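You operate a simulated robot arm through the tools that you are given. There is no shell and no other tool. Be economical: measure what you need, move in short steps, check, and stop when the job is done.

You run a simulated two-armed robot. Do the job below in one go: nothing can be reset, and whatever is moved stays where it is left.

## Task
Put one of the silver tins from the top shelf of the drying rack on top of the hose carton. Take the grey round brush and leave it on the top of the side table. Take the blue tape and leave it on top of the brown seal carton. Turn the stitch dial to 4. Put the grey shoe on the top of the wide bench away on the shelf under the grey bench. Turn the pressure dial to 5 bar. Put the paper ball from the top of the side table on the top of the brown bench. Put the tin that says "grey cream" from the top of the side table on the back of the green bench and the tin labelled "brown cream" on the top of the lamp hood. The order is free.

It is judged by the outcome, as a careful person would: the job done as asked, and still so three seconds after it is handed in. It fails if anything else is knocked over, pushed out of place, dropped, spilled or broken. Lids that push on must go on centred and level and be pressed home; caps that screw on are set level and turned clockwise until they are tight.

## Robot
Two 7-joint arms with fingered hands on one trunk, on a base that drives. Base frame: it is fixed to the floor where the robot stands at the start and does not move with it; the origin is under the middle of the robot, x ahead of it, y to its left, z up. Lengths are in m, angles in rad, forces in N, time in s.
The left shoulder is at the start at [0.07, 0.132, 1.117], the right one opposite. Places, roughly: back of the green bench (82x22 cm) [0.46, 0.4, 0.86]; black tin, brown tin, grey tin [-0.25, 1.5, 1]; blue tape (7x7x2 cm) [-0.2, 0.8, 0.6]; grey round brush (4x4x7 cm) [0, 0.7, 0.6]; grey shoe [1, 2.25, 1]; hose carton [3, -3, 0.25]; paper ball (4x4x4 cm) [-0.2, 1.7, 0.9]; pressure dial [0.9, 1.7, 1.2]; seal carton [-0.25, 1, 0.75]; shelf under the grey bench [3.1, 6.6, 0.4]; silver tin [0.5, 0.25, 1.5]; stitch dial [2.7, 2.7, 1.4]; top of the brown bench [1.2, -3, 0.9]; top of the lamp hood (30x22 cm) [0.72, 1.06, 1.18]; top of the side table [-0.1, 1.5, 0.9]. Payload 2.3 kg a hand.
Tool frame (each hand has its own): the origin (TCP) lies between the finger pads and is the grasp point; the fingertips stand 0.025 m ahead of it; z points along the fingers, y is the line along which they close. The gripper opens to 0.088 m. The gripper's body begins 0.029 m behind the TCP. The gripper is a hand of 3 fingers: y runs from the thumb to the fingers, the wrist lies at [-0.013, -0.097, -0.162] in the tool frame, and closing takes about 1.5 s.
Orientation is that of the tool frame in the base frame, as a unit quaternion [w, x, y, z]. With the fingers straight down and the wrist toward the robot, the tool's x, y and z point along [0, 1, 0], [1, 0, 0] and [0, 0, -1] of the base frame.

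## Interface
- The arms move only by the tool arm_command. It takes "left_steps", "right_steps" or both (then of equal length, played together; a hand with none holds still); each is a list of rows, each an object (a shift or turn left out is 0, a gripper value left out holds the last) with "travel": the shift along the base's x, y, z in units of 25 mm (1.0 is 25 mm), a list of three; "turn": the turn, a rotation vector about the base's x, y, z in units of 6 degrees (1.0 is 6 degrees), a list of three. In form: [{"travel": [x, y, z], "turn": [ax, ay, az]}, ...]. A call has 1 to 8 rows; each row shifts and turns the commanded pose from where the row before left it. "left_hand" and "right_hand" are, for a hand that has rows, the opening in per cent of the stroke, from 0 (shut) to 100 (fully open), set as the call begins (left out, the last holds). A call with a number of a shift or a turn outside -1 to 1 is refused whole. Rows are played at 5 a second. More than 0.05 m and 0.15 rad between two rows, or a gripper value outside its range, and nothing of the call is played. A pose out of reach is approached as far as the arm can. The call stops where the force on the tool passes 40 N (or 10 N more than at its start, if that is more) or the arm is blocked; 0.2 s more then pass. The fingers move at their own pace (about 0.108 m/s each) and stop on an object; they squeeze with about 34 N. The grip force told is the motor's: it shows also when the fingers shut on nothing. Time passes only in rows, and 0.2 s behind the last, so rows that do not move let the fingers close. It gives the time, the measured TCP pose, the force on the tool (base axes), the opening and the grip force at its end, in the units of the frame above (readings bear some noise), with the torque about the TCP (base axes, N m) and any sound that the robot's microphone picked up, and new pictures: "views" is both (left out), scene, wrist or none (wrist: the cameras of the hands that moved).
- Cameras (640 x 400 px; columns grow to the right, rows downward): "scene" is now at [0.1173, 0.0615, 1.4465]; the picture's right is [0.68, -0.73, 0.00], its down [-0.35, -0.33, -0.88] and it looks along [0.64, 0.60, -0.48] (base axes); focal length 214 px, centre (320, 200). "left" rides on the left gripper at [-0.058, -0.085, -0.099] in its tool frame; the picture's right is [-0.67, -0.35, 0.66], its down [0.69, -0.63, 0.37] and it looks along [0.28, 0.69, 0.66] (tool axes); focal length 261 px, centre (320, 200). "right" rides on the right gripper at [0.058, -0.085, -0.099] in its tool frame; the picture's right is [-0.67, 0.35, -0.66], its down [-0.69, -0.63, 0.37] and it looks along [-0.29, 0.69, 0.66] (tool axes); focal length 261 px, centre (320, 200). There is no depth. A picture from a camera that has moved, and an enlarged one, comes with that camera's place and axes in the base frame and with its lens.
- lift_body(by): slides the trunk up (or, below 0, down) by that many m; the arms and the scene camera ride with it, the base frame stays. It gives what a move gives, with no picture.
- roll_base(legs): drives the robot by 1 to 6 legs, each [ahead, left, turn to the left] in m, m and rad, along the robot's own axes; the way and the turn of a leg run together, so that a leg with both is an arc; at most 1.5 m and 3.142 rad a leg. The arms and the cameras ride along, it lands a little off, and it stops where it bumps. It gives what a move gives, and a new picture of the scene camera.
- move_fingers(index, middle, thumb_bend, thumb_turn, hand): sets how far each is bent, from 0 (flat) to 1 (curled in); at 0.3 the hand is open as for a grip, at 0.7 the pads meet at the TCP. One left out holds its place. A second passes; each finger stops where it meets its share of the squeeze, and holds until it gets a number again. A gripper value or a shape takes the hand back. It gives what a move gives, with no picture; readings hold the bend of each and the force on the fingers (four entries, about 0 where the hand has none), thumb and palm. thumb_turn goes from beside the hand (0) to across from the fingers (1), as for a grip.
- preshape(shape, hand): the hand has 3 fingers and takes this shape, open, in about a second: jaw (thumb against the fingers, like two jaws); tri (thumb and two fingers); tip (a fingertip pinch); poke (one finger out to press); point (the index stretched); flat (the hand flat); cup (the hand cupped); fist (a fist). The gripper value then closes the fingers along that shape, each until it touches; the sizes above hold for jaw. It gives what a move gives, with no picture.
- turn_head(pan, tilt): turns the head with the scene camera to pan (to the left, within 1.501 rad either way) and tilt (down, from -0.506 to 1.204), counted from straight ahead of the robot. It gives what a move gives, and a new picture of the scene camera.
- enlarge(camera, box): a new picture of the part [left, top, right, bottom] of that camera's present view, enlarged. No time passes.
- sign_off(): hands the job in; it is judged then, once.

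Go step by step. Nothing tells you exact positions but the pictures and the camera data: compare them with the known pose of the tool, close in by small moves and look again before you grip or let go. The budget is 483 turns and 360 pictures, counting those below and the enlarged ones. Unless the task says otherwise, let go and move clear before handing in, and close with one line.

The tools are called after "Emit:" as a command line: name --argument value ..., lists and objects as JSON in quotes. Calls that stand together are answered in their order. arm_command: Moves the arms, as the interface text tells. Its arguments: {"type":"object","properties":{"left_steps":{"type":"array","items":{"type":"object","properties":{"travel":{"type":"array","items":{"type":"number"}},"turn":{"type":"array","items":{"type":"number"}}}}},"left_hand":{"type":"number"},"right_steps":{"type":"array","items":{"type":"object","properties":{"travel":{"type":"array","items":{"type":"number"}},"turn":{"type":"array","items":{"type":"number"}}}}},"right_hand":{"type":"number"},"views":{"type":"string","enum":["both","scene","wrist","none"]}},"required":[]} The other tools are called the same way: lift_body (by) slides the trunk up or down; preshape (shape, hand) gives the hand a shape; move_fingers (index, middle, thumb_bend, thumb_turn, hand) moves the fingers one by one; roll_base (legs) drives the base; turn_head (pan, tilt) turns the head that bears the scene camera; enlarge (camera, box) takes an enlarged picture of a part of a camera's view; sign_off () hands the job in.

At the start:

```text
clock: 0.0
left_eef_pos: [0.2973, 0.3424, 0.9998]
left_tool_rot: [-0.001, 0.708, 0.707, 0.0]
left_force: [-0.1, 0.0, 0.6]
left_ft_torque: [0.02, -0.01, -0.04]
left_opening: 0.0878
left_grip_force: 0.1
left_shape: jaw
left_bend: [0.3, 0.3, 0.3, 0.98]
left_finger forces: [0.1, 0.0, 0.0, 0.0, 0.0, 0.0]
right_eef_pos: [0.2723, 0.0525, 0.9996]
right_tool_rot: [0.0, 0.707, 0.707, 0.0]
right_force: [0.0, -0.1, -1.0]
right_ft_torque: [0.02, -0.03, 0.03]
right_opening: 0.0875
right_grip_force: 0.0
right_shape: jaw
right_bend: [0.3, 0.3, 0.3, 0.98]
right_finger forces: [0.1, 0.1, 0.1, 0.0, 0.0, 0.1]
trunk travel left (down, up): [-0.675, 0.165]
robot x, y, heading: [0.0044, 0.0007, 0.002]
head pan, tilt: [0.752, 0.496]
```

scene: 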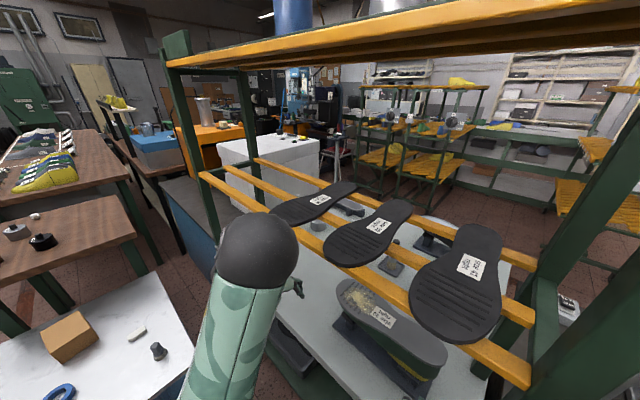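
right: 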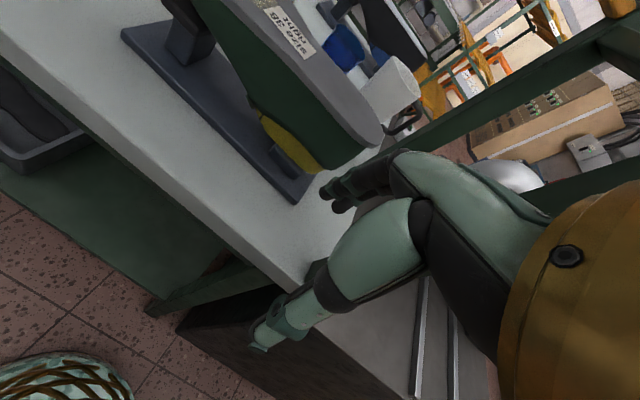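
left: 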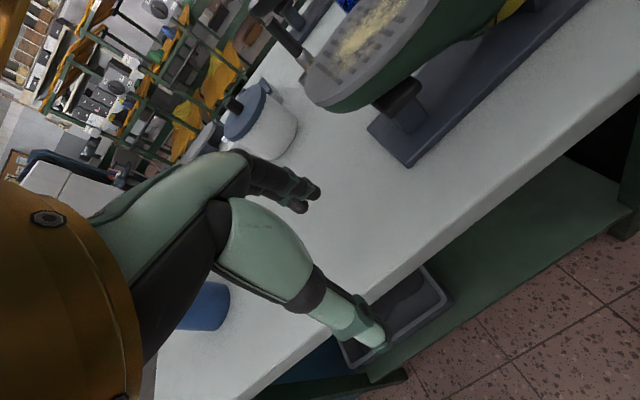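

I see the drying rack over a green bench ahead, and a low white table with brush, carton and tape to the left. I'll look around first.

Emit:
turn_head --pan 1.5 --tilt 0.5

Emit:
turn_head --pan 0.3 --tilt -0.2

Emit:
turn_head --pan -1.0 --tilt 0.4

```text
clock: 1.1
left_eef_pos: [0.2976, 0.3424, 1.0008]
left_tool_rot: [0.0, 0.707, 0.707, 0.0]
left_force: [0.2, 0.3, -0.6]
left_ft_torque: [0.01, 0.0, -0.02]
left_opening: 0.0877
left_grip_force: 0.1
left_shape: jaw
left_bend: [0.3, 0.3, 0.3, 0.98]
left_finger forces: [0.0, 0.0, 0.0, 0.1, 0.0, 0.0]
right_eef_pos: [0.2732, 0.0534, 0.9989]
right_tool_rot: [0.0, 0.707, 0.707, 0.0]
right_force: [-0.1, -0.2, 1.0]
right_ft_torque: [0.0, 0.03, 0.0]
right_opening: 0.0877
right_grip_force: 0.1
right_shape: jaw
right_bend: [0.3, 0.3, 0.3, 0.98]
right_finger forces: [0.0, 0.0, 0.0, 0.1, 0.0, 0.1]
trunk travel left (down, up): [-0.675, 0.165]
robot x, y, heading: [-0.0028, 0.0028, -0.0]
head pan, tilt: [1.499, 0.499]
camera scene: at [0.0575, 0.0899, 1.4463], right [1.0, -0.07, 0.0], down [-0.03, -0.48, -0.88], along [0.06, 0.88, -0.48], focal length 214 px, centre (320, 200)
```

scene: 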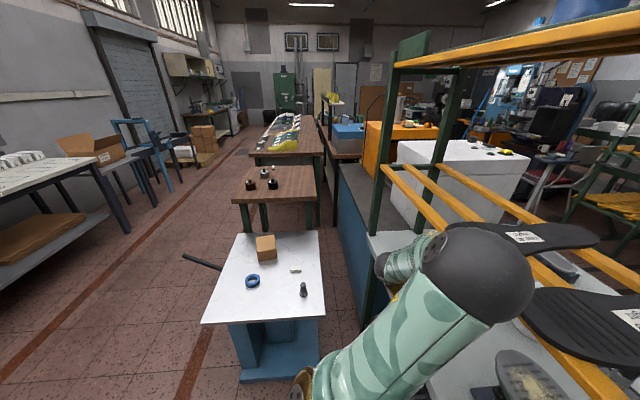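

```text
clock: 2.5
left_eef_pos: [0.2976, 0.3423, 0.9987]
left_tool_rot: [0.0, 0.707, 0.707, 0.0]
left_force: [-0.2, 0.3, 0.0]
left_ft_torque: [-0.01, 0.0, 0.01]
left_opening: 0.0878
left_grip_force: 0.0
left_shape: jaw
left_bend: [0.3, 0.3, 0.3, 0.98]
left_finger forces: [0.1, 0.1, 0.1, 0.0, 0.0, 0.0]
right_eef_pos: [0.2727, 0.0541, 0.9996]
right_tool_rot: [0.0, 0.707, 0.708, 0.001]
right_force: [0.6, 0.3, 0.4]
right_ft_torque: [0.0, 0.02, -0.01]
right_opening: 0.0878
right_grip_force: 0.0
right_shape: jaw
right_bend: [0.3, 0.3, 0.3, 0.98]
right_finger forces: [0.1, 0.1, 0.0, 0.0, 0.0, 0.1]
trunk travel left (down, up): [-0.675, 0.165]
robot x, y, heading: [-0.0001, 0.0034, -0.0]
head pan, tilt: [0.3, -0.201]
camera scene: at [0.1304, 0.0239, 1.5098], right [0.3, -0.96, 0.0], down [0.19, 0.06, -0.98], along [0.94, 0.29, 0.2], focal length 214 px, centre (320, 200)
```

scene: 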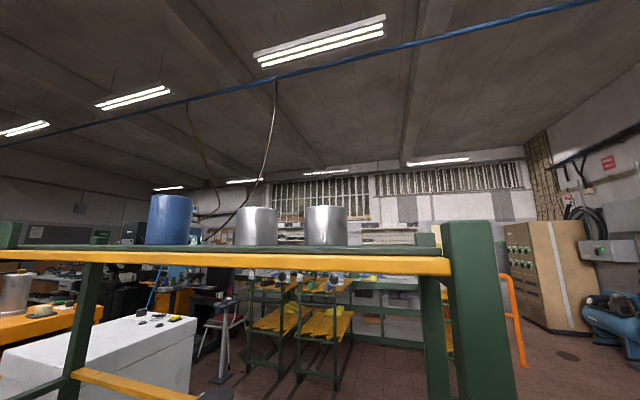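

```text
clock: 4.0
left_eef_pos: [0.2974, 0.3432, 1.0008]
left_tool_rot: [0.0, 0.707, 0.707, -0.001]
left_force: [-0.1, 0.4, -0.1]
left_ft_torque: [0.02, 0.03, 0.0]
left_opening: 0.0875
left_grip_force: 0.0
left_shape: jaw
left_bend: [0.3, 0.3, 0.3, 0.98]
left_finger forces: [0.0, 0.1, 0.0, 0.0, 0.1, 0.0]
right_eef_pos: [0.2722, 0.0524, 0.9995]
right_tool_rot: [0.001, 0.707, 0.707, -0.001]
right_force: [-0.8, 0.5, 0.7]
right_ft_torque: [0.01, -0.03, -0.02]
right_opening: 0.0876
right_grip_force: 0.1
right_shape: jaw
right_bend: [0.3, 0.3, 0.3, 0.98]
right_finger forces: [0.1, 0.0, 0.1, 0.0, 0.1, 0.1]
trunk travel left (down, up): [-0.675, 0.165]
robot x, y, heading: [0.0007, -0.0034, 0.004]
head pan, tilt: [-1.0, 0.4]
camera scene: at [0.101, -0.0787, 1.4555], right [-0.84, -0.54, 0.0], down [-0.21, 0.33, -0.92], along [0.5, -0.78, -0.39], focal length 214 px, centre (320, 200)
```

scene: 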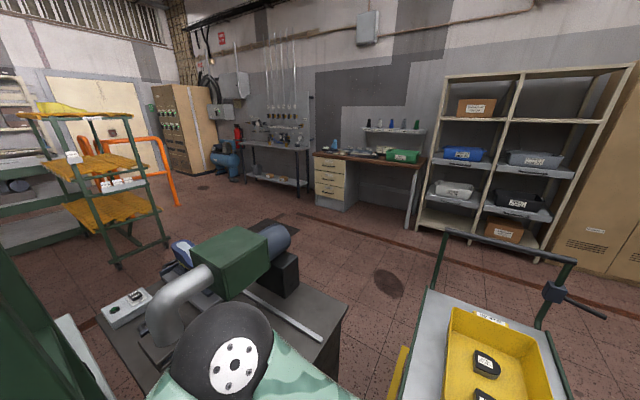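

Two silver tins and a blue one stand on the rack top, and the shelf is about at camera height. I raise the trunk to see over and start with the tin.

Emit:
lift_body --by 0.16

Emit:
turn_head --pan 0.4 --tilt 0.3

```text
clock: 5.3
left_eef_pos: [0.2889, 0.3448, 1.1269]
left_tool_rot: [-0.004, 0.706, 0.708, -0.008]
left_force: [-5.3, 0.7, -1.3]
left_ft_torque: [-0.07, -0.12, 0.04]
left_opening: 0.0879
left_grip_force: 0.1
left_shape: jaw
left_bend: [0.3, 0.3, 0.3, 0.98]
left_finger forces: [0.0, 5.1, 0.0, 0.1, 0.0, 0.0]
right_eef_pos: [0.2692, 0.0554, 1.131]
right_tool_rot: [0.001, 0.706, 0.708, 0.0]
right_force: [0.2, -0.1, -0.7]
right_ft_torque: [0.01, 0.03, 0.03]
right_opening: 0.0875
right_grip_force: 0.0
right_shape: jaw
right_bend: [0.3, 0.3, 0.3, 0.98]
right_finger forces: [0.0, 0.1, 0.0, 0.1, 0.0, 0.0]
trunk travel left (down, up): [-0.805, 0.035]
robot x, y, heading: [-0.0021, 0.0004, -0.001]
head pan, tilt: [-1.0, 0.4]
stopped: the force on the tool passed its limit at 48 N (the readings are from after the stop); the commanded pose is now the measured one
```

```text
clock: 6.9
left_eef_pos: [0.29, 0.3428, 1.1268]
left_tool_rot: [-0.002, 0.706, 0.708, -0.008]
left_force: [-7.5, -0.7, -7.0]
left_ft_torque: [-0.05, -0.08, 0.06]
left_opening: 0.0876
left_grip_force: 0.0
left_shape: jaw
left_bend: [0.3, 0.31, 0.3, 0.98]
left_finger forces: [0.0, 9.6, 0.0, 0.0, 0.0, 0.0]
right_eef_pos: [0.2706, 0.0538, 1.13]
right_tool_rot: [0.002, 0.707, 0.708, 0.0]
right_force: [-0.4, 0.4, 0.5]
right_ft_torque: [0.02, 0.0, 0.03]
right_opening: 0.0877
right_grip_force: 0.0
right_shape: jaw
right_bend: [0.3, 0.3, 0.3, 0.98]
right_finger forces: [0.0, 0.1, 0.1, 0.0, 0.0, 0.0]
trunk travel left (down, up): [-0.805, 0.035]
robot x, y, heading: [-0.0008, -0.0031, 0.002]
head pan, tilt: [0.4, 0.3]
camera scene: at [0.1332, 0.0369, 1.5951], right [0.39, -0.92, 0.0], down [-0.27, -0.12, -0.96], along [0.88, 0.37, -0.29], focal length 214 px, centre (320, 200)
```

scene: 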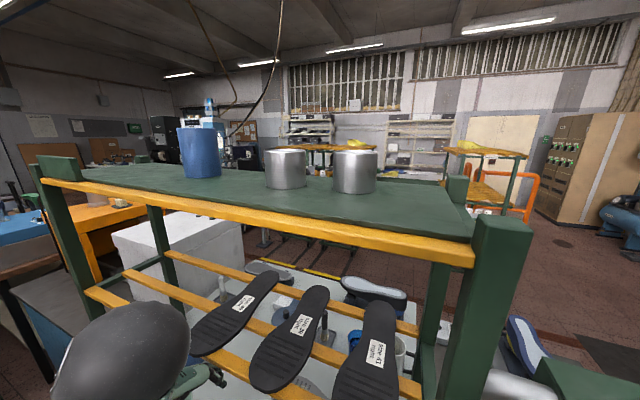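

The left hand's finger touched the rack's bar from below. I lower it a little and draw both hands back toward me before raising further.

Emit:
arm_command --left_steps '[{"travel": [0, 0, -1]}, {"travel": [-0.5, 0, -1]}, {"travel": [-1, 0, 0]}, {"travel": [-1, 0, 0]}, {"travel": [-1, 0, 0]}]' --right_steps '[{"travel": [0, 0, 0]}, {"travel": [-1, -1, 0]}, {"travel": [-1, -1, 0]}, {"travel": [-1, -1, 0]}, {"travel": [0, -1, 0]}]' --views "scene"

```text
clock: 8.0
left_eef_pos: [0.2226, 0.3443, 1.0748]
left_tool_rot: [-0.004, 0.707, 0.708, -0.008]
left_force: [0.2, 0.8, -0.4]
left_ft_torque: [0.02, 0.01, 0.01]
left_opening: 0.0876
left_grip_force: 0.0
left_shape: jaw
left_bend: [0.3, 0.3, 0.3, 0.98]
left_finger forces: [0.1, 0.0, 0.1, 0.1, 0.0, 0.1]
left hand out of reach, approached as far as the arm can: row 5
right_eef_pos: [0.2376, -0.0144, 1.1332]
right_tool_rot: [0.012, 0.775, 0.632, -0.003]
right_force: [0.4, 0.2, 0.3]
right_ft_torque: [0.01, 0.0, 0.0]
right_opening: 0.0877
right_grip_force: 0.1
right_shape: jaw
right_bend: [0.3, 0.3, 0.3, 0.98]
right_finger forces: [0.0, 0.0, 0.0, 0.0, 0.0, 0.1]
right hand out of reach, approached as far as the arm can: row 4, 5
trunk travel left (down, up): [-0.805, 0.035]
robot x, y, heading: [0.0025, -0.0018, 0.005]
head pan, tilt: [0.4, 0.3]
stopped in row 5 (right hand): the arm was blocked; the commanded pose is now the measured one
camera scene: at [0.1365, 0.037, 1.5948], right [0.39, -0.92, 0.0], down [-0.27, -0.12, -0.96], along [0.88, 0.37, -0.3], focal length 214 px, centre (320, 200)
```

scene: 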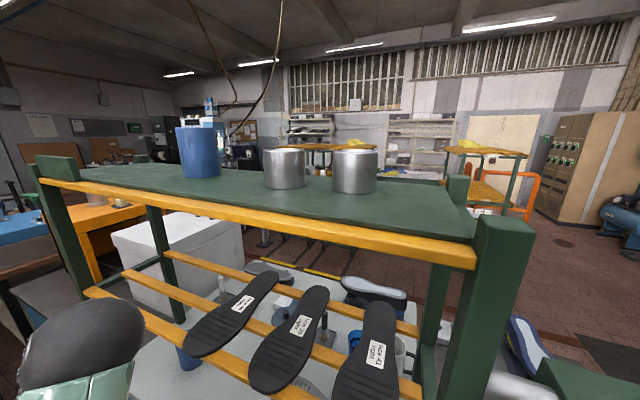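

The rack is undisturbed. I estimate the right tin at about (0.47, 0.12, 1.50–1.57). I back off, raise the trunk, and lift the right hand high.

Emit:
roll_base --legs '[[-0.3, 0, 0]]'

Emit:
lift_body --by 0.034

Emit:
arm_command --right_steps '[{"travel": [1, 0, 1]}, {"travel": [1, 0, 1]}, {"travel": [1, 0, 1]}, {"travel": [0, 0, 1]}, {"travel": [0, 0, 1]}, {"travel": [0, 0, 1]}, {"travel": [0, 0, 1]}, {"travel": [0, 0, 1]}]' --views "none"

Emit:
arm_command --right_steps '[{"travel": [1, 0, 1]}, {"travel": [1, 0, 1]}, {"travel": [0, 0, 1]}, {"travel": [0, 0, 1]}, {"travel": [0, 0, 1]}, {"travel": [0, 0, 1]}, {"travel": [0, 0, 1]}, {"travel": [0, 0, 1]}]' --views "both"

```text
clock: 10.0
left_eef_pos: [-0.0705, 0.3432, 1.0755]
left_tool_rot: [-0.007, 0.709, 0.705, -0.009]
left_force: [0.5, -0.4, -0.7]
left_ft_torque: [-0.04, -0.02, 0.01]
left_opening: 0.0876
left_grip_force: 0.1
left_shape: jaw
left_bend: [0.3, 0.3, 0.3, 0.98]
left_finger forces: [0.0, 0.0, 0.1, 0.1, 0.0, 0.0]
right_eef_pos: [-0.0602, -0.0168, 1.1325]
right_tool_rot: [0.013, 0.777, 0.629, -0.003]
right_force: [0.3, 0.5, -0.7]
right_ft_torque: [-0.01, -0.01, 0.03]
right_opening: 0.0879
right_grip_force: 0.0
right_shape: jaw
right_bend: [0.3, 0.3, 0.3, 0.98]
right_finger forces: [0.0, 0.1, 0.0, 0.1, 0.1, 0.1]
trunk travel left (down, up): [-0.805, 0.035]
robot x, y, heading: [-0.296, -0.0005, -0.009]
head pan, tilt: [0.4, 0.3]
camera scene: at [-0.159, 0.0352, 1.5945], right [0.38, -0.92, 0.0], down [-0.28, -0.11, -0.95], along [0.88, 0.36, -0.3], focal length 214 px, centre (320, 200)
```

scene: 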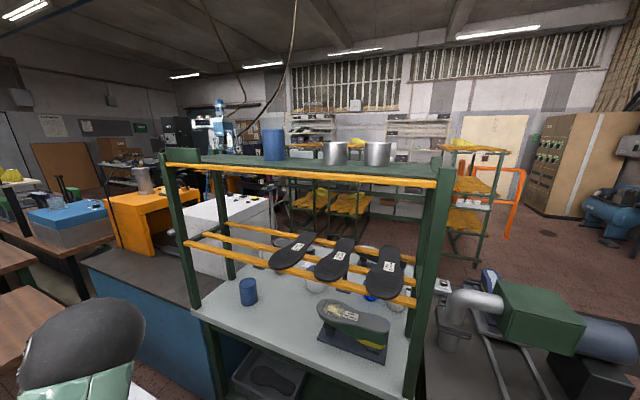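

```text
clock: 10.8
left_eef_pos: [-0.0738, 0.3434, 1.1095]
left_tool_rot: [-0.004, 0.71, 0.704, -0.007]
left_force: [-0.1, 0.0, -0.3]
left_ft_torque: [-0.01, 0.04, 0.01]
left_opening: 0.0876
left_grip_force: 0.0
left_shape: jaw
left_bend: [0.3, 0.3, 0.3, 0.98]
left_finger forces: [0.0, 0.1, 0.0, 0.0, 0.1, 0.0]
right_eef_pos: [-0.062, -0.0164, 1.1669]
right_tool_rot: [0.013, 0.778, 0.628, -0.002]
right_force: [-0.7, -0.1, -0.1]
right_ft_torque: [0.03, -0.01, 0.01]
right_opening: 0.0878
right_grip_force: 0.1
right_shape: jaw
right_bend: [0.3, 0.3, 0.3, 0.98]
right_finger forces: [0.0, 0.0, 0.0, 0.0, 0.0, 0.1]
trunk travel left (down, up): [-0.839, 0.001]
robot x, y, heading: [-0.2994, -0.0001, -0.008]
head pan, tilt: [0.4, 0.3]
```

```text
clock: 12.6
left_eef_pos: [-0.073, 0.3421, 1.1097]
left_tool_rot: [-0.004, 0.71, 0.704, -0.007]
left_force: [-0.8, 0.2, -0.8]
left_ft_torque: [-0.01, 0.01, 0.04]
left_opening: 0.0879
left_grip_force: 0.1
left_shape: jaw
left_bend: [0.3, 0.3, 0.3, 0.98]
left_finger forces: [0.0, 0.0, 0.0, 0.1, 0.0, 0.1]
right_eef_pos: [0.0138, -0.0157, 1.3644]
right_tool_rot: [0.012, 0.778, 0.628, -0.003]
right_force: [0.3, -0.4, 0.0]
right_ft_torque: [0.0, 0.03, -0.02]
right_opening: 0.0879
right_grip_force: 0.1
right_shape: jaw
right_bend: [0.3, 0.3, 0.3, 0.98]
right_finger forces: [0.1, 0.1, 0.0, 0.0, 0.0, 0.0]
trunk travel left (down, up): [-0.839, 0.001]
robot x, y, heading: [-0.2971, -0.0023, -0.005]
head pan, tilt: [0.4, 0.3]
```

```text
clock: 14.4
left_eef_pos: [-0.0734, 0.3433, 1.1086]
left_tool_rot: [-0.005, 0.71, 0.704, -0.009]
left_force: [0.5, 0.3, 0.0]
left_ft_torque: [-0.01, -0.02, 0.04]
left_opening: 0.0876
left_grip_force: 0.2
left_shape: jaw
left_bend: [0.3, 0.3, 0.3, 0.98]
left_finger forces: [0.0, 0.0, 0.0, 0.0, 0.1, 0.1]
right_eef_pos: [0.0433, -0.0194, 1.4864]
right_tool_rot: [0.014, 0.777, 0.629, -0.002]
right_force: [0.1, -0.5, -0.3]
right_ft_torque: [0.0, 0.0, 0.0]
right_opening: 0.0877
right_grip_force: 0.1
right_shape: jaw
right_bend: [0.3, 0.3, 0.3, 0.98]
right_finger forces: [0.1, 0.0, 0.0, 0.1, 0.1, 0.0]
right hand out of reach, approached as far as the arm can: row 5, 6, 7, 8
trunk travel left (down, up): [-0.839, 0.001]
robot x, y, heading: [-0.3006, 0.0013, -0.008]
head pan, tilt: [0.4, 0.3]
camera scene: at [-0.1621, 0.0359, 1.6288], right [0.38, -0.92, 0.0], down [-0.27, -0.11, -0.96], along [0.88, 0.36, -0.3], focal length 214 px, centre (320, 200)
camera right: at [-0.0288, 0.0595, 1.5841], right [0.19, -0.71, 0.68], down [-0.75, -0.55, -0.36], along [0.63, -0.44, -0.64], focal length 261 px, centre (320, 200)
```

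scene: 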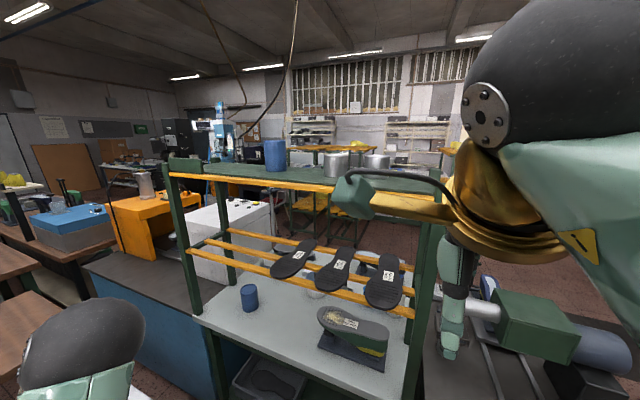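
right: 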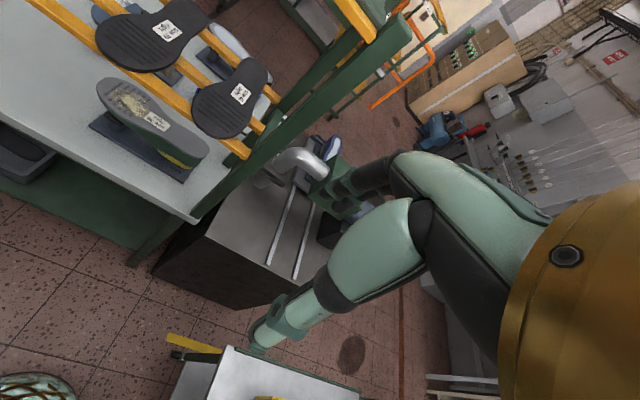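

Pointing straight down, the hand can't get that high, so I'll grip from the front with fingers forward and closing sideways. I turn the right hand to that pose here, clear of the rack.

Emit:
arm_command --right_steps '[{"turn": [0, 0, 1]}, {"turn": [0, 0, 1]}, {"turn": [-0.77, -0.77, 0.77]}, {"turn": [-0.77, -0.77, 0.77]}, {"turn": [-0.77, -0.77, 0.77]}, {"turn": [-0.77, -0.77, 0.77]}, {"turn": [-0.77, -0.77, 0.77]}, {"turn": [-0.77, -0.77, 0.77]}]' --views "none"

Emit:
arm_command --right_steps '[{"turn": [-0.77, -0.77, 0.77]}, {"turn": [-0.77, -0.77, 0.77]}, {"turn": [-0.77, -0.77, 0.77]}, {"turn": [-0.77, -0.77, 0.77]}, {"turn": [-0.77, -0.77, 0.77]}, {"turn": [-0.77, -0.77, 0.77]}, {"turn": [-0.77, -0.77, 0.77]}, {"turn": [-0.77, -0.77, 0.77]}]' --views "none"

Emit:
arm_command --right_steps '[{"turn": [-0.77, -0.77, 0.77]}, {"travel": [0, 0, 0]}, {"travel": [0, 0, 0]}]' --views "both"

```text
clock: 16.2
left_eef_pos: [-0.0736, 0.3417, 1.1095]
left_tool_rot: [-0.005, 0.71, 0.704, -0.008]
left_force: [0.3, 0.2, 0.4]
left_ft_torque: [-0.01, -0.01, 0.0]
left_opening: 0.0877
left_grip_force: 0.1
left_shape: jaw
left_bend: [0.3, 0.3, 0.3, 0.98]
left_finger forces: [0.0, 0.0, 0.1, 0.0, 0.1, 0.0]
right_eef_pos: [0.0446, -0.0219, 1.4881]
right_tool_rot: [0.345, 0.476, 0.809, 0.004]
right_force: [-0.7, -0.3, -0.5]
right_ft_torque: [0.02, -0.01, 0.0]
right_opening: 0.0877
right_grip_force: 0.2
right_shape: jaw
right_bend: [0.3, 0.3, 0.3, 0.98]
right_finger forces: [0.0, 0.0, 0.1, 0.0, 0.1, 0.1]
trunk travel left (down, up): [-0.839, 0.001]
robot x, y, heading: [-0.3001, -0.0007, -0.007]
head pan, tilt: [0.4, 0.3]
```

```text
clock: 18.0
left_eef_pos: [-0.0735, 0.3417, 1.1103]
left_tool_rot: [-0.006, 0.71, 0.704, -0.008]
left_force: [0.8, -0.3, 0.3]
left_ft_torque: [-0.01, 0.01, 0.0]
left_opening: 0.0877
left_grip_force: 0.0
left_shape: jaw
left_bend: [0.3, 0.3, 0.3, 0.98]
left_finger forces: [0.0, 0.0, 0.0, 0.0, 0.1, 0.1]
right_eef_pos: [0.0407, -0.0219, 1.4738]
right_tool_rot: [0.686, 0.052, 0.726, 0.009]
right_force: [-0.4, 0.0, 0.3]
right_ft_torque: [-0.04, 0.03, 0.04]
right_opening: 0.0877
right_grip_force: 0.1
right_shape: jaw
right_bend: [0.3, 0.3, 0.3, 0.98]
right_finger forces: [0.0, 0.1, 0.0, 0.0, 0.0, 0.0]
right hand out of reach, approached as far as the arm can: row 8
trunk travel left (down, up): [-0.839, 0.001]
robot x, y, heading: [-0.3005, 0.0003, -0.009]
head pan, tilt: [0.4, 0.3]
```

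```text
clock: 18.8
left_eef_pos: [-0.0731, 0.3426, 1.1099]
left_tool_rot: [-0.005, 0.711, 0.703, -0.007]
left_force: [0.1, 0.8, 0.1]
left_ft_torque: [0.02, 0.0, 0.0]
left_opening: 0.0877
left_grip_force: 0.2
left_shape: jaw
left_bend: [0.3, 0.3, 0.3, 0.98]
left_finger forces: [0.0, 0.1, 0.0, 0.1, 0.0, 0.0]
right_eef_pos: [0.0436, -0.0147, 1.4664]
right_tool_rot: [0.715, -0.004, 0.699, 0.008]
right_force: [-0.8, -0.2, 0.5]
right_ft_torque: [0.02, -0.01, 0.01]
right_opening: 0.0878
right_grip_force: 0.0
right_shape: jaw
right_bend: [0.3, 0.3, 0.3, 0.98]
right_finger forces: [0.0, 0.0, 0.1, 0.1, 0.0, 0.0]
right hand out of reach, approached as far as the arm can: row 1
trunk travel left (down, up): [-0.839, 0.001]
robot x, y, heading: [-0.3002, 0.0019, -0.008]
head pan, tilt: [0.4, 0.3]
camera scene: at [-0.1624, 0.0353, 1.6289], right [0.38, -0.92, 0.0], down [-0.27, -0.11, -0.96], along [0.88, 0.36, -0.3], focal length 214 px, centre (320, 200)
camera right: at [-0.0524, -0.0999, 1.4061], right [-0.68, 0.33, 0.66], down [0.36, -0.63, 0.69], along [0.64, 0.7, 0.3], focal length 261 px, centre (320, 200)
```

scene: 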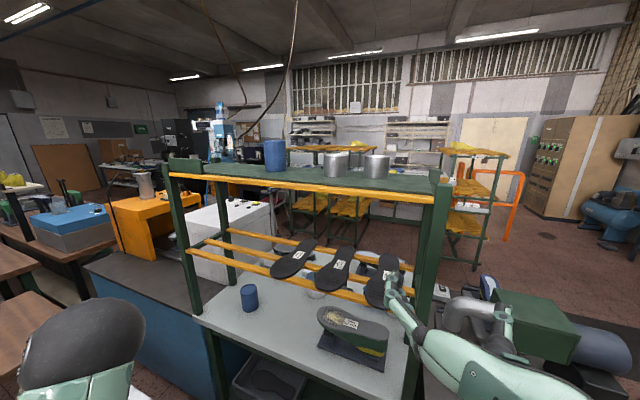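
right: 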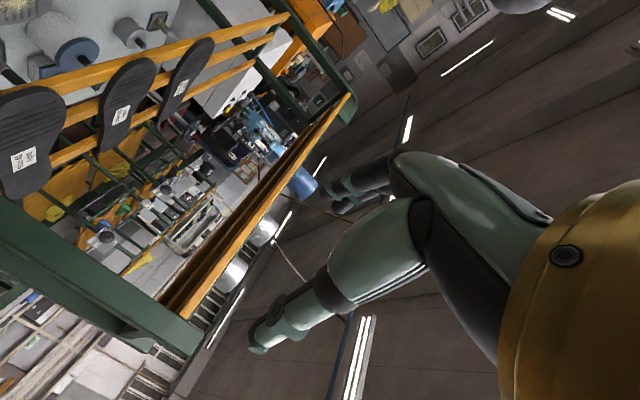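

The hand is oriented properly, only too low; I extend it forward and to the left to see whether it gets higher.

Emit:
arm_command --right_steps '[{"travel": [1, 0, 0]}, {"travel": [1, 0, 0]}, {"travel": [1, 0, 0]}, {"travel": [0, -1, 0]}, {"travel": [0, -1, 0]}, {"travel": [0, 0, 0]}]' --views "none"

```text
clock: 20.2
left_eef_pos: [-0.072, 0.3427, 1.1086]
left_tool_rot: [-0.005, 0.71, 0.704, -0.009]
left_force: [0.3, 0.6, -0.8]
left_ft_torque: [0.0, -0.02, 0.0]
left_opening: 0.0878
left_grip_force: 0.0
left_shape: jaw
left_bend: [0.3, 0.3, 0.3, 0.98]
left_finger forces: [0.0, 0.1, 0.1, 0.0, 0.0, 0.0]
right_eef_pos: [0.1192, -0.0633, 1.4653]
right_tool_rot: [0.714, -0.007, 0.7, 0.007]
right_force: [0.6, 0.1, 0.3]
right_ft_torque: [-0.01, 0.01, -0.01]
right_opening: 0.0877
right_grip_force: 0.0
right_shape: jaw
right_bend: [0.3, 0.3, 0.3, 0.98]
right_finger forces: [0.1, 0.1, 0.0, 0.0, 0.0, 0.0]
trunk travel left (down, up): [-0.839, 0.001]
robot x, y, heading: [-0.2999, 0.0005, -0.01]
head pan, tilt: [0.4, 0.3]
```

Emit:
arm_command --right_steps '[{"travel": [0, 0, 1]}, {"travel": [0, 0, 1]}, {"travel": [0, 0, 1]}, {"travel": [0, 0, 0.2]}, {"travel": [0, 0, 0]}]' --views "none"

Emit:
turn_head --pan 0.3 --tilt 0.2

```text
clock: 21.4
left_eef_pos: [-0.0724, 0.3428, 1.1082]
left_tool_rot: [-0.006, 0.71, 0.704, -0.008]
left_force: [0.1, 0.7, 0.4]
left_ft_torque: [0.0, 0.01, -0.01]
left_opening: 0.0877
left_grip_force: 0.1
left_shape: jaw
left_bend: [0.3, 0.3, 0.3, 0.98]
left_finger forces: [0.0, 0.1, 0.1, 0.1, 0.1, 0.0]
right_eef_pos: [0.1376, -0.0344, 1.506]
right_tool_rot: [0.723, -0.013, 0.69, 0.029]
right_force: [0.4, -0.2, 0.5]
right_ft_torque: [0.02, 0.01, 0.01]
right_opening: 0.0875
right_grip_force: 0.2
right_shape: jaw
right_bend: [0.3, 0.3, 0.3, 0.98]
right_finger forces: [0.0, 0.1, 0.0, 0.0, 0.0, 0.0]
right hand out of reach, approached as far as the arm can: row 1, 2, 3, 4
trunk travel left (down, up): [-0.839, 0.001]
robot x, y, heading: [-0.2995, -0.0015, -0.008]
head pan, tilt: [0.4, 0.3]
```

```text
clock: 22.1
left_eef_pos: [-0.0732, 0.3429, 1.1093]
left_tool_rot: [-0.005, 0.71, 0.705, -0.008]
left_force: [0.1, 0.1, 0.7]
left_ft_torque: [-0.03, 0.01, 0.01]
left_opening: 0.0879
left_grip_force: 0.1
left_shape: jaw
left_bend: [0.3, 0.3, 0.3, 0.98]
left_finger forces: [0.0, 0.0, 0.0, 0.0, 0.1, 0.0]
right_eef_pos: [0.1363, -0.0349, 1.5048]
right_tool_rot: [0.723, -0.012, 0.69, 0.03]
right_force: [0.5, -0.2, 0.5]
right_ft_torque: [0.0, -0.01, -0.01]
right_opening: 0.0878
right_grip_force: 0.1
right_shape: jaw
right_bend: [0.3, 0.3, 0.3, 0.98]
right_finger forces: [0.1, 0.1, 0.0, 0.0, 0.1, 0.0]
trunk travel left (down, up): [-0.839, 0.001]
robot x, y, heading: [-0.2946, 0.0015, -0.009]
head pan, tilt: [0.3, 0.201]
camera scene: at [-0.1593, 0.0261, 1.6381], right [0.29, -0.96, 0.0], down [-0.19, -0.06, -0.98], along [0.94, 0.28, -0.2], focal length 214 px, centre (320, 200)
```

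scene: 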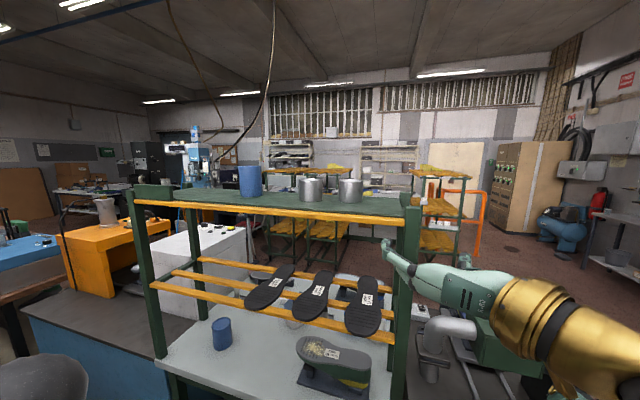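

The hand needs more height. I back off more to test the reach further out, and shift left to line up with the tin.

Emit:
roll_base --legs '[[-0.22, 0.2, 0.008]]'

Emit:
arm_command --right_steps '[{"travel": [1, 0, 0]}, {"travel": [1, 0, 0]}, {"travel": [1, 0, 0]}, {"travel": [1, 0, 0]}, {"travel": [0, 0, 1]}, {"travel": [0, 0, 1]}, {"travel": [0, 0, 0]}]' --views "none"

```text
clock: 24.1
left_eef_pos: [-0.288, 0.544, 1.108]
left_tool_rot: [-0.007, 0.709, 0.706, -0.007]
left_force: [0.8, -0.2, 0.4]
left_ft_torque: [0.03, -0.01, -0.02]
left_opening: 0.0877
left_grip_force: 0.0
left_shape: jaw
left_bend: [0.3, 0.3, 0.3, 0.98]
left_finger forces: [0.0, 0.1, 0.0, 0.0, 0.0, 0.0]
right_eef_pos: [-0.0764, 0.1668, 1.5052]
right_tool_rot: [0.722, -0.012, 0.691, 0.031]
right_force: [-0.9, -0.1, -0.8]
right_ft_torque: [0.01, -0.04, 0.0]
right_opening: 0.0881
right_grip_force: 0.1
right_shape: jaw
right_bend: [0.3, 0.3, 0.3, 0.98]
right_finger forces: [0.0, 0.1, 0.0, 0.0, 0.0, 0.1]
trunk travel left (down, up): [-0.839, 0.001]
robot x, y, heading: [-0.5112, 0.202, -0.007]
head pan, tilt: [0.3, 0.201]
camera scene: at [-0.3725, 0.2257, 1.6379], right [0.29, -0.96, 0.0], down [-0.19, -0.06, -0.98], along [0.94, 0.29, -0.2], focal length 214 px, centre (320, 200)
```

scene: 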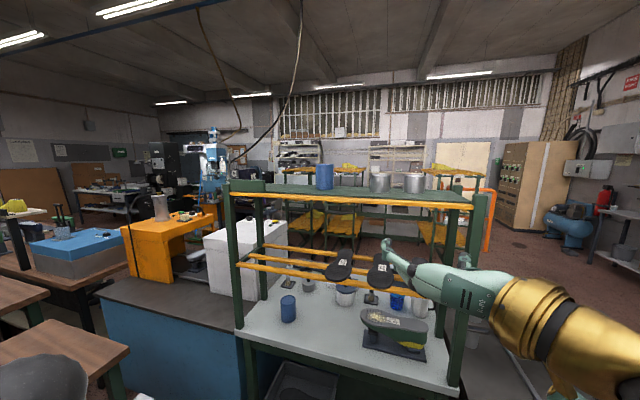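

```text
clock: 25.7
left_eef_pos: [-0.29, 0.5454, 1.1092]
left_tool_rot: [-0.006, 0.709, 0.705, -0.008]
left_force: [-0.3, -0.8, -0.7]
left_ft_torque: [-0.02, 0.02, 0.0]
left_opening: 0.0875
left_grip_force: 0.1
left_shape: jaw
left_bend: [0.3, 0.3, 0.3, 0.98]
left_finger forces: [0.0, 0.0, 0.0, 0.0, 0.0, 0.0]
right_eef_pos: [0.0213, 0.1685, 1.5529]
right_tool_rot: [0.723, -0.013, 0.69, 0.03]
right_force: [-0.8, -0.3, -0.6]
right_ft_torque: [-0.02, -0.02, -0.01]
right_opening: 0.0876
right_grip_force: 0.1
right_shape: jaw
right_bend: [0.3, 0.3, 0.3, 0.98]
right_finger forces: [0.0, 0.0, 0.0, 0.1, 0.1, 0.0]
trunk travel left (down, up): [-0.839, 0.001]
robot x, y, heading: [-0.515, 0.2031, -0.007]
head pan, tilt: [0.3, 0.201]
```

Reaching further out works: z 1.553. Now a close look at the tins to fix their position.

Emit:
enlarge --camera "scene" --box '[300, 140, 500, 265]'

Emit:
enlarge --camera "right" --box '[0, 0, 640, 400]'

```text
3.20 times, centred on (400, 202) of scene
camera zoom: at [-0.3748, 0.2286, 1.6381], right [0.29, -0.96, 0.0], down [-0.19, -0.06, -0.98], along [0.94, 0.29, -0.2], focal length 686 px, centre (64, 192)
```

zoom: 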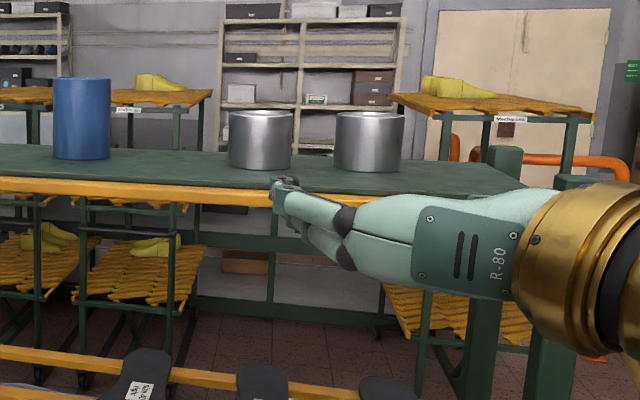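

```text
1.00 times, centred on (320, 200) of right (not enlarged: the box is as wide or as high as the picture)
camera zoom: at [-0.0702, 0.0808, 1.4902], right [-0.71, 0.29, 0.65], down [0.37, -0.62, 0.69], along [0.6, 0.73, 0.33], focal length 261 px, centre (320, 200)
```

zoom: 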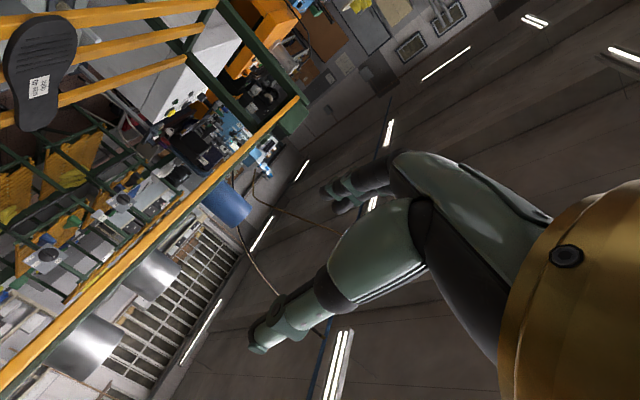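

Right tin axis ≈ (0.485, 0.123), diameter ~0.076. I straighten the hand and line it up, then drive in.

Emit:
arm_command --right_steps '[{"travel": [0, -0.9, -0.2], "turn": [0, 0.45, -0.57]}, {"travel": [0, -0.9, -0.1]}, {"travel": [0, 0, 0]}]' --views "none"

Emit:
roll_base --legs '[[0.34, 0, 0.006]]'

Emit:
enlarge --camera "scene" --box '[300, 120, 500, 245]'

Emit:
enlarge --camera "right" --box '[0, 0, 640, 400]'

```text
clock: 26.5
left_eef_pos: [-0.2886, 0.5443, 1.1084]
left_tool_rot: [-0.005, 0.708, 0.706, -0.007]
left_force: [0.9, -0.3, 1.1]
left_ft_torque: [-0.01, -0.01, 0.05]
left_opening: 0.0877
left_grip_force: 0.2
left_shape: jaw
left_bend: [0.3, 0.3, 0.3, 0.98]
left_finger forces: [0.0, 0.0, 0.1, 0.1, 0.0, 0.0]
right_eef_pos: [0.0202, 0.1235, 1.5456]
right_tool_rot: [0.707, 0.008, 0.707, 0.009]
right_force: [-0.1, 0.1, 0.1]
right_ft_torque: [-0.01, 0.01, 0.05]
right_opening: 0.0879
right_grip_force: 0.1
right_shape: jaw
right_bend: [0.3, 0.3, 0.3, 0.98]
right_finger forces: [0.1, 0.0, 0.0, 0.0, 0.0, 0.0]
trunk travel left (down, up): [-0.839, 0.001]
robot x, y, heading: [-0.5145, 0.2022, -0.006]
head pan, tilt: [0.3, 0.201]
```

```text
clock: 28.7
left_eef_pos: [0.0444, 0.5439, 1.1096]
left_tool_rot: [-0.005, 0.708, 0.706, -0.007]
left_force: [-0.9, 0.0, -0.6]
left_ft_torque: [0.0, 0.02, 0.0]
left_opening: 0.0877
left_grip_force: 0.0
left_shape: jaw
left_bend: [0.3, 0.3, 0.3, 0.98]
left_finger forces: [0.1, 0.0, 0.0, 0.0, 0.0, 0.0]
right_eef_pos: [0.3542, 0.1232, 1.5481]
right_tool_rot: [0.708, 0.008, 0.706, 0.01]
right_force: [-0.3, -0.5, -0.4]
right_ft_torque: [-0.01, 0.01, 0.0]
right_opening: 0.0878
right_grip_force: 0.1
right_shape: jaw
right_bend: [0.3, 0.3, 0.3, 0.98]
right_finger forces: [0.0, 0.0, 0.0, 0.0, 0.1, 0.0]
trunk travel left (down, up): [-0.839, 0.001]
robot x, y, heading: [-0.1773, 0.2031, -0.006]
head pan, tilt: [0.3, 0.201]
camera scene: at [-0.0415, 0.2274, 1.6385], right [0.29, -0.96, 0.0], down [-0.19, -0.06, -0.98], along [0.94, 0.29, -0.2], focal length 214 px, centre (320, 200)
```

scene: 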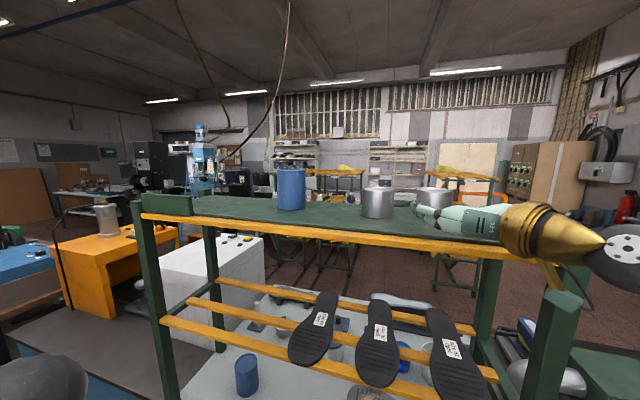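

```text
3.20 times, centred on (400, 182) of scene
camera zoom: at [-0.0415, 0.2274, 1.6385], right [0.29, -0.96, 0.0], down [-0.19, -0.06, -0.98], along [0.94, 0.29, -0.2], focal length 686 px, centre (64, 256)
```

zoom: 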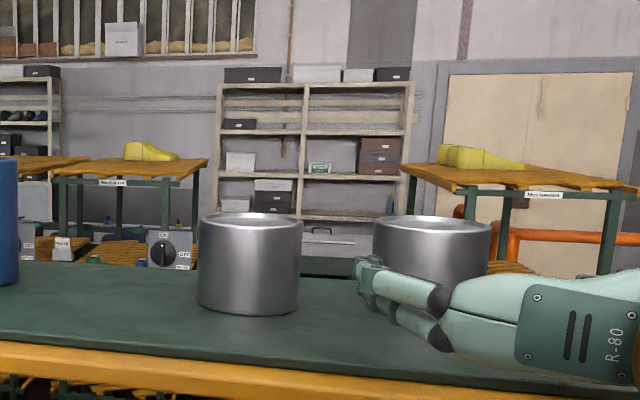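

```text
1.00 times, centred on (320, 200) of right (not enlarged: the box is as wide or as high as the picture)
camera zoom: at [0.2557, 0.0412, 1.4887], right [-0.66, 0.33, 0.68], down [0.37, -0.64, 0.67], along [0.66, 0.69, 0.3], focal length 261 px, centre (320, 200)
```

zoom: 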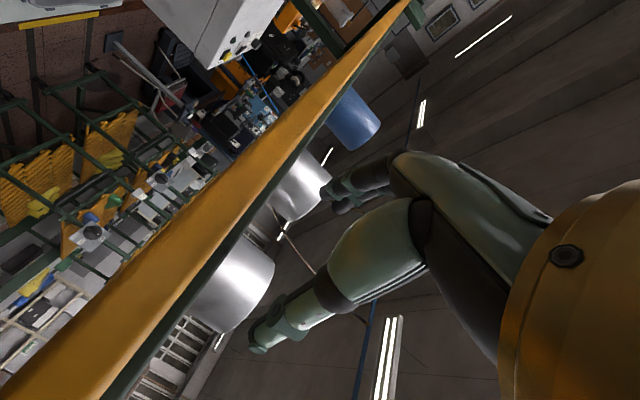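

Tin at ≈(0.476, 0.1235), radius ~0.036; the hand is lined up at y 0.123. I advance with the arm.

Emit:
arm_command --right_steps '[{"travel": [1, 0, 0]}, {"travel": [1, 0, 0]}, {"travel": [0.8, 0, 0]}, {"travel": [0, 0, 0]}]' --views "both"

```text
clock: 29.7
left_eef_pos: [0.0455, 0.544, 1.1082]
left_tool_rot: [-0.005, 0.708, 0.706, -0.008]
left_force: [0.7, -1.3, 0.4]
left_ft_torque: [-0.02, 0.0, 0.0]
left_opening: 0.0879
left_grip_force: 0.0
left_shape: jaw
left_bend: [0.3, 0.3, 0.3, 0.98]
left_finger forces: [0.1, 0.0, 0.0, 0.1, 0.0, 0.1]
right_eef_pos: [0.4122, 0.1242, 1.5283]
right_tool_rot: [0.707, 0.007, 0.707, 0.009]
right_force: [-0.1, -0.7, 1.1]
right_ft_torque: [-0.04, 0.0, -0.01]
right_opening: 0.088
right_grip_force: 0.1
right_shape: jaw
right_bend: [0.3, 0.3, 0.3, 0.98]
right_finger forces: [0.0, 0.0, 0.1, 0.1, 0.5, 0.1]
right hand out of reach, approached as far as the arm can: row 2, 3
trunk travel left (down, up): [-0.839, 0.001]
robot x, y, heading: [-0.1818, 0.2, -0.002]
head pan, tilt: [0.3, 0.201]
camera scene: at [-0.0378, 0.2273, 1.6382], right [0.29, -0.96, 0.0], down [-0.19, -0.06, -0.98], along [0.94, 0.29, -0.2], focal length 214 px, centre (320, 200)
camera right: at [0.3126, 0.0418, 1.4686], right [-0.66, 0.33, 0.68], down [0.37, -0.65, 0.67], along [0.66, 0.69, 0.3], focal length 261 px, centre (320, 200)
```

scene: 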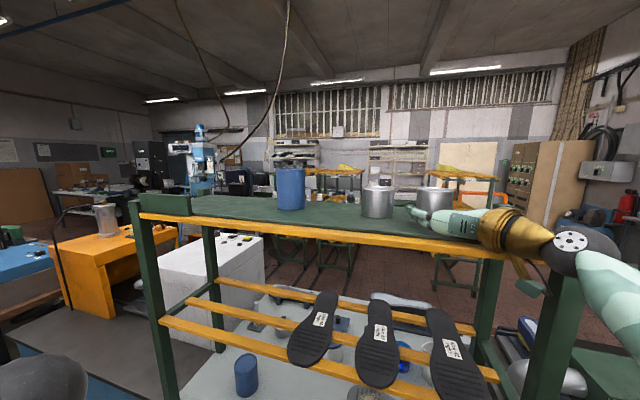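
right: 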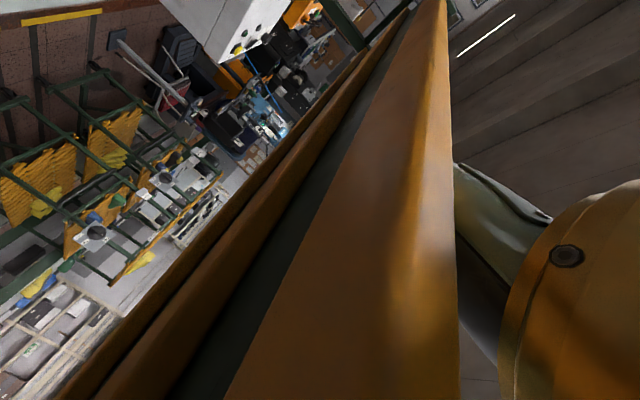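

The arm runs out of reach and sags; I pull the hand back 5 cm and up, then use the base to advance instead.

Emit:
arm_command --right_steps '[{"travel": [-0.5, 0, 0.4]}, {"travel": [-1, 0, 0.4]}, {"travel": [-0.5, 0, 0]}, {"travel": [0, 0, 0]}]' --views "none"

```text
clock: 30.7
left_eef_pos: [0.0476, 0.5443, 1.1087]
left_tool_rot: [-0.006, 0.708, 0.706, -0.009]
left_force: [-0.4, -0.3, 0.0]
left_ft_torque: [0.0, -0.02, -0.02]
left_opening: 0.0876
left_grip_force: 0.1
left_shape: jaw
left_bend: [0.3, 0.3, 0.3, 0.98]
left_finger forces: [0.0, 0.0, 0.0, 0.0, 0.0, 0.1]
right_eef_pos: [0.363, 0.125, 1.5476]
right_tool_rot: [0.707, 0.007, 0.707, 0.01]
right_force: [0.1, -0.8, 1.0]
right_ft_torque: [0.01, 0.01, -0.02]
right_opening: 0.0878
right_grip_force: 0.1
right_shape: jaw
right_bend: [0.3, 0.3, 0.3, 0.98]
right_finger forces: [0.0, 0.0, 0.1, 0.0, 0.0, 0.1]
trunk travel left (down, up): [-0.839, 0.001]
robot x, y, heading: [-0.1756, 0.2, -0.002]
head pan, tilt: [0.3, 0.201]
```

Emit:
roll_base --legs '[[0.06, 0, 0]]'

Emit:
enlarge --camera "scene" --box '[340, 140, 500, 240]'

```text
clock: 31.8
left_eef_pos: [0.108, 0.543, 1.109]
left_tool_rot: [-0.004, 0.71, 0.705, -0.008]
left_force: [0.6, -0.8, 0.4]
left_ft_torque: [-0.01, 0.0, -0.01]
left_opening: 0.0875
left_grip_force: 0.0
left_shape: jaw
left_bend: [0.3, 0.3, 0.3, 0.98]
left_finger forces: [0.0, 0.0, 0.0, 0.0, 0.1, 0.1]
right_eef_pos: [0.4206, 0.1251, 1.5473]
right_tool_rot: [0.703, 0.008, 0.711, 0.014]
right_force: [0.4, 0.4, 1.5]
right_ft_torque: [0.02, 0.01, -0.04]
right_opening: 0.0876
right_grip_force: 0.1
right_shape: jaw
right_bend: [0.3, 0.3, 0.3, 0.98]
right_finger forces: [0.1, 0.0, 0.0, 0.0, 0.0, 0.0]
trunk travel left (down, up): [-0.839, 0.001]
robot x, y, heading: [-0.1162, 0.2051, -0.008]
head pan, tilt: [0.3, 0.201]
stopped in leg 1: the force on the tool passed its limit at 214 N (the readings are from after the stop); the commanded pose is now the measured one
camera scene: at [0.0233, 0.2272, 1.6381], right [0.29, -0.96, 0.0], down [-0.19, -0.06, -0.98], along [0.94, 0.28, -0.2], focal length 214 px, centre (320, 200)
```

scene: 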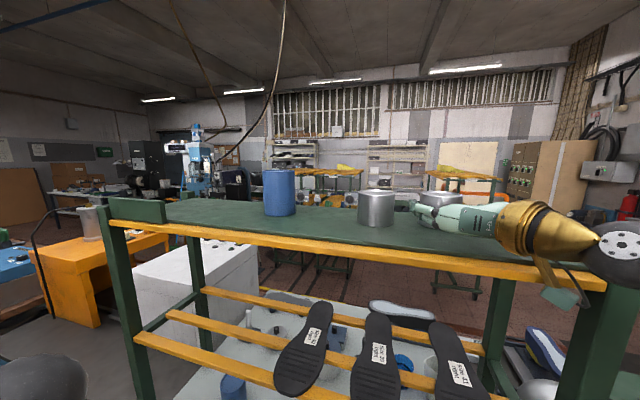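

```text
4.00 times, centred on (420, 190) of scene
camera zoom: at [0.0233, 0.2272, 1.6381], right [0.29, -0.96, 0.0], down [-0.19, -0.06, -0.98], along [0.94, 0.28, -0.2], focal length 858 px, centre (-80, 240)
```

zoom: 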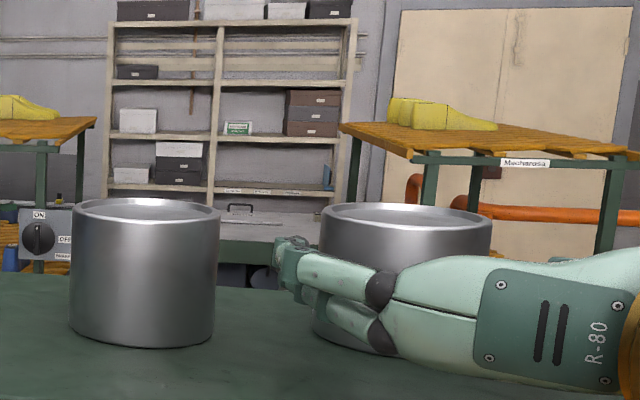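

The hand's camera mount, hanging below the palm, hit the shelf's front edge. I back off and pitch the fingers 30° down so the mount rides above the shelf.

Emit:
roll_base --legs '[[-0.15, 0, 0.006]]'

Emit:
arm_command --right_steps '[{"turn": [0, 1, 0]}, {"turn": [0, 1, 0]}, {"turn": [0, 1, 0]}, {"turn": [0, 1, 0]}, {"turn": [0, 1, 0]}, {"travel": [-0.8, 0, 0.2]}, {"travel": [0, 0, 0]}, {"travel": [0, 0, 0]}]' --views "none"

```text
clock: 33.2
left_eef_pos: [-0.0393, 0.5461, 1.1084]
left_tool_rot: [-0.007, 0.706, 0.708, -0.009]
left_force: [-0.3, 0.4, -0.6]
left_ft_torque: [0.02, 0.03, -0.02]
left_opening: 0.0878
left_grip_force: 0.1
left_shape: jaw
left_bend: [0.3, 0.3, 0.3, 0.98]
left_finger forces: [0.0, 0.1, 0.0, 0.0, 0.1, 0.1]
right_eef_pos: [0.2763, 0.1277, 1.5462]
right_tool_rot: [0.701, 0.004, 0.713, 0.017]
right_force: [0.1, 0.1, -0.1]
right_ft_torque: [-0.04, -0.02, 0.02]
right_opening: 0.0876
right_grip_force: 0.1
right_shape: jaw
right_bend: [0.3, 0.3, 0.3, 0.98]
right_finger forces: [0.1, 0.1, 0.0, 0.1, 0.0, 0.1]
trunk travel left (down, up): [-0.839, 0.001]
robot x, y, heading: [-0.2652, 0.2011, 0.006]
head pan, tilt: [0.3, 0.201]
camera scene: at [-0.1207, 0.2281, 1.6376], right [0.3, -0.95, 0.0], down [-0.19, -0.06, -0.98], along [0.93, 0.29, -0.2], focal length 214 px, centre (320, 200)
```

scene: 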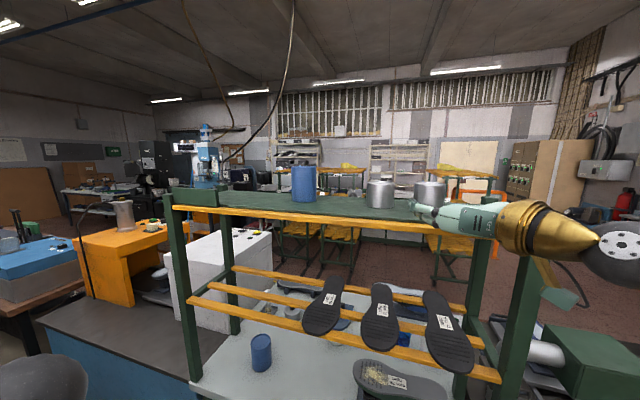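

```text
clock: 35.0
left_eef_pos: [-0.0419, 0.5447, 1.1086]
left_tool_rot: [-0.005, 0.707, 0.707, -0.009]
left_force: [0.2, -0.7, -0.3]
left_ft_torque: [0.02, 0.02, 0.01]
left_opening: 0.0876
left_grip_force: 0.1
left_shape: jaw
left_bend: [0.3, 0.3, 0.3, 0.98]
left_finger forces: [0.1, 0.0, 0.0, 0.1, 0.0, 0.0]
right_eef_pos: [0.2136, 0.1405, 1.5234]
right_tool_rot: [0.494, 0.01, 0.869, 0.015]
right_force: [-0.1, 0.2, -0.3]
right_ft_torque: [-0.02, -0.01, -0.01]
right_opening: 0.0875
right_grip_force: 0.0
right_shape: jaw
right_bend: [0.3, 0.3, 0.3, 0.98]
right_finger forces: [0.0, 0.1, 0.0, 0.0, 0.1, 0.1]
right hand out of reach, approached as far as the arm can: row 3, 4, 5
trunk travel left (down, up): [-0.839, 0.001]
robot x, y, heading: [-0.2621, 0.2021, -0.004]
head pan, tilt: [0.3, 0.201]
```

Emit:
arm_command --right_steps '[{"travel": [0, -0.3, 0.6]}, {"travel": [0, -0.3, 0.6]}, {"travel": [0, 0, 0]}]' --views "none"

```text
clock: 35.8
left_eef_pos: [-0.0432, 0.5449, 1.1091]
left_tool_rot: [-0.005, 0.706, 0.708, -0.008]
left_force: [0.2, 0.6, 0.8]
left_ft_torque: [-0.02, -0.01, 0.0]
left_opening: 0.0879
left_grip_force: 0.2
left_shape: jaw
left_bend: [0.3, 0.3, 0.3, 0.98]
left_finger forces: [0.0, 0.0, 0.0, 0.1, 0.0, 0.0]
right_eef_pos: [0.2013, 0.1281, 1.5443]
right_tool_rot: [0.495, 0.01, 0.869, 0.016]
right_force: [0.7, -1.1, 0.1]
right_ft_torque: [-0.02, 0.03, 0.03]
right_opening: 0.0877
right_grip_force: 0.0
right_shape: jaw
right_bend: [0.3, 0.3, 0.3, 0.98]
right_finger forces: [0.1, 0.0, 0.1, 0.0, 0.0, 0.1]
right hand out of reach, approached as far as the arm can: row 2
trunk travel left (down, up): [-0.839, 0.001]
robot x, y, heading: [-0.2654, 0.1962, 0.004]
head pan, tilt: [0.3, 0.201]
```

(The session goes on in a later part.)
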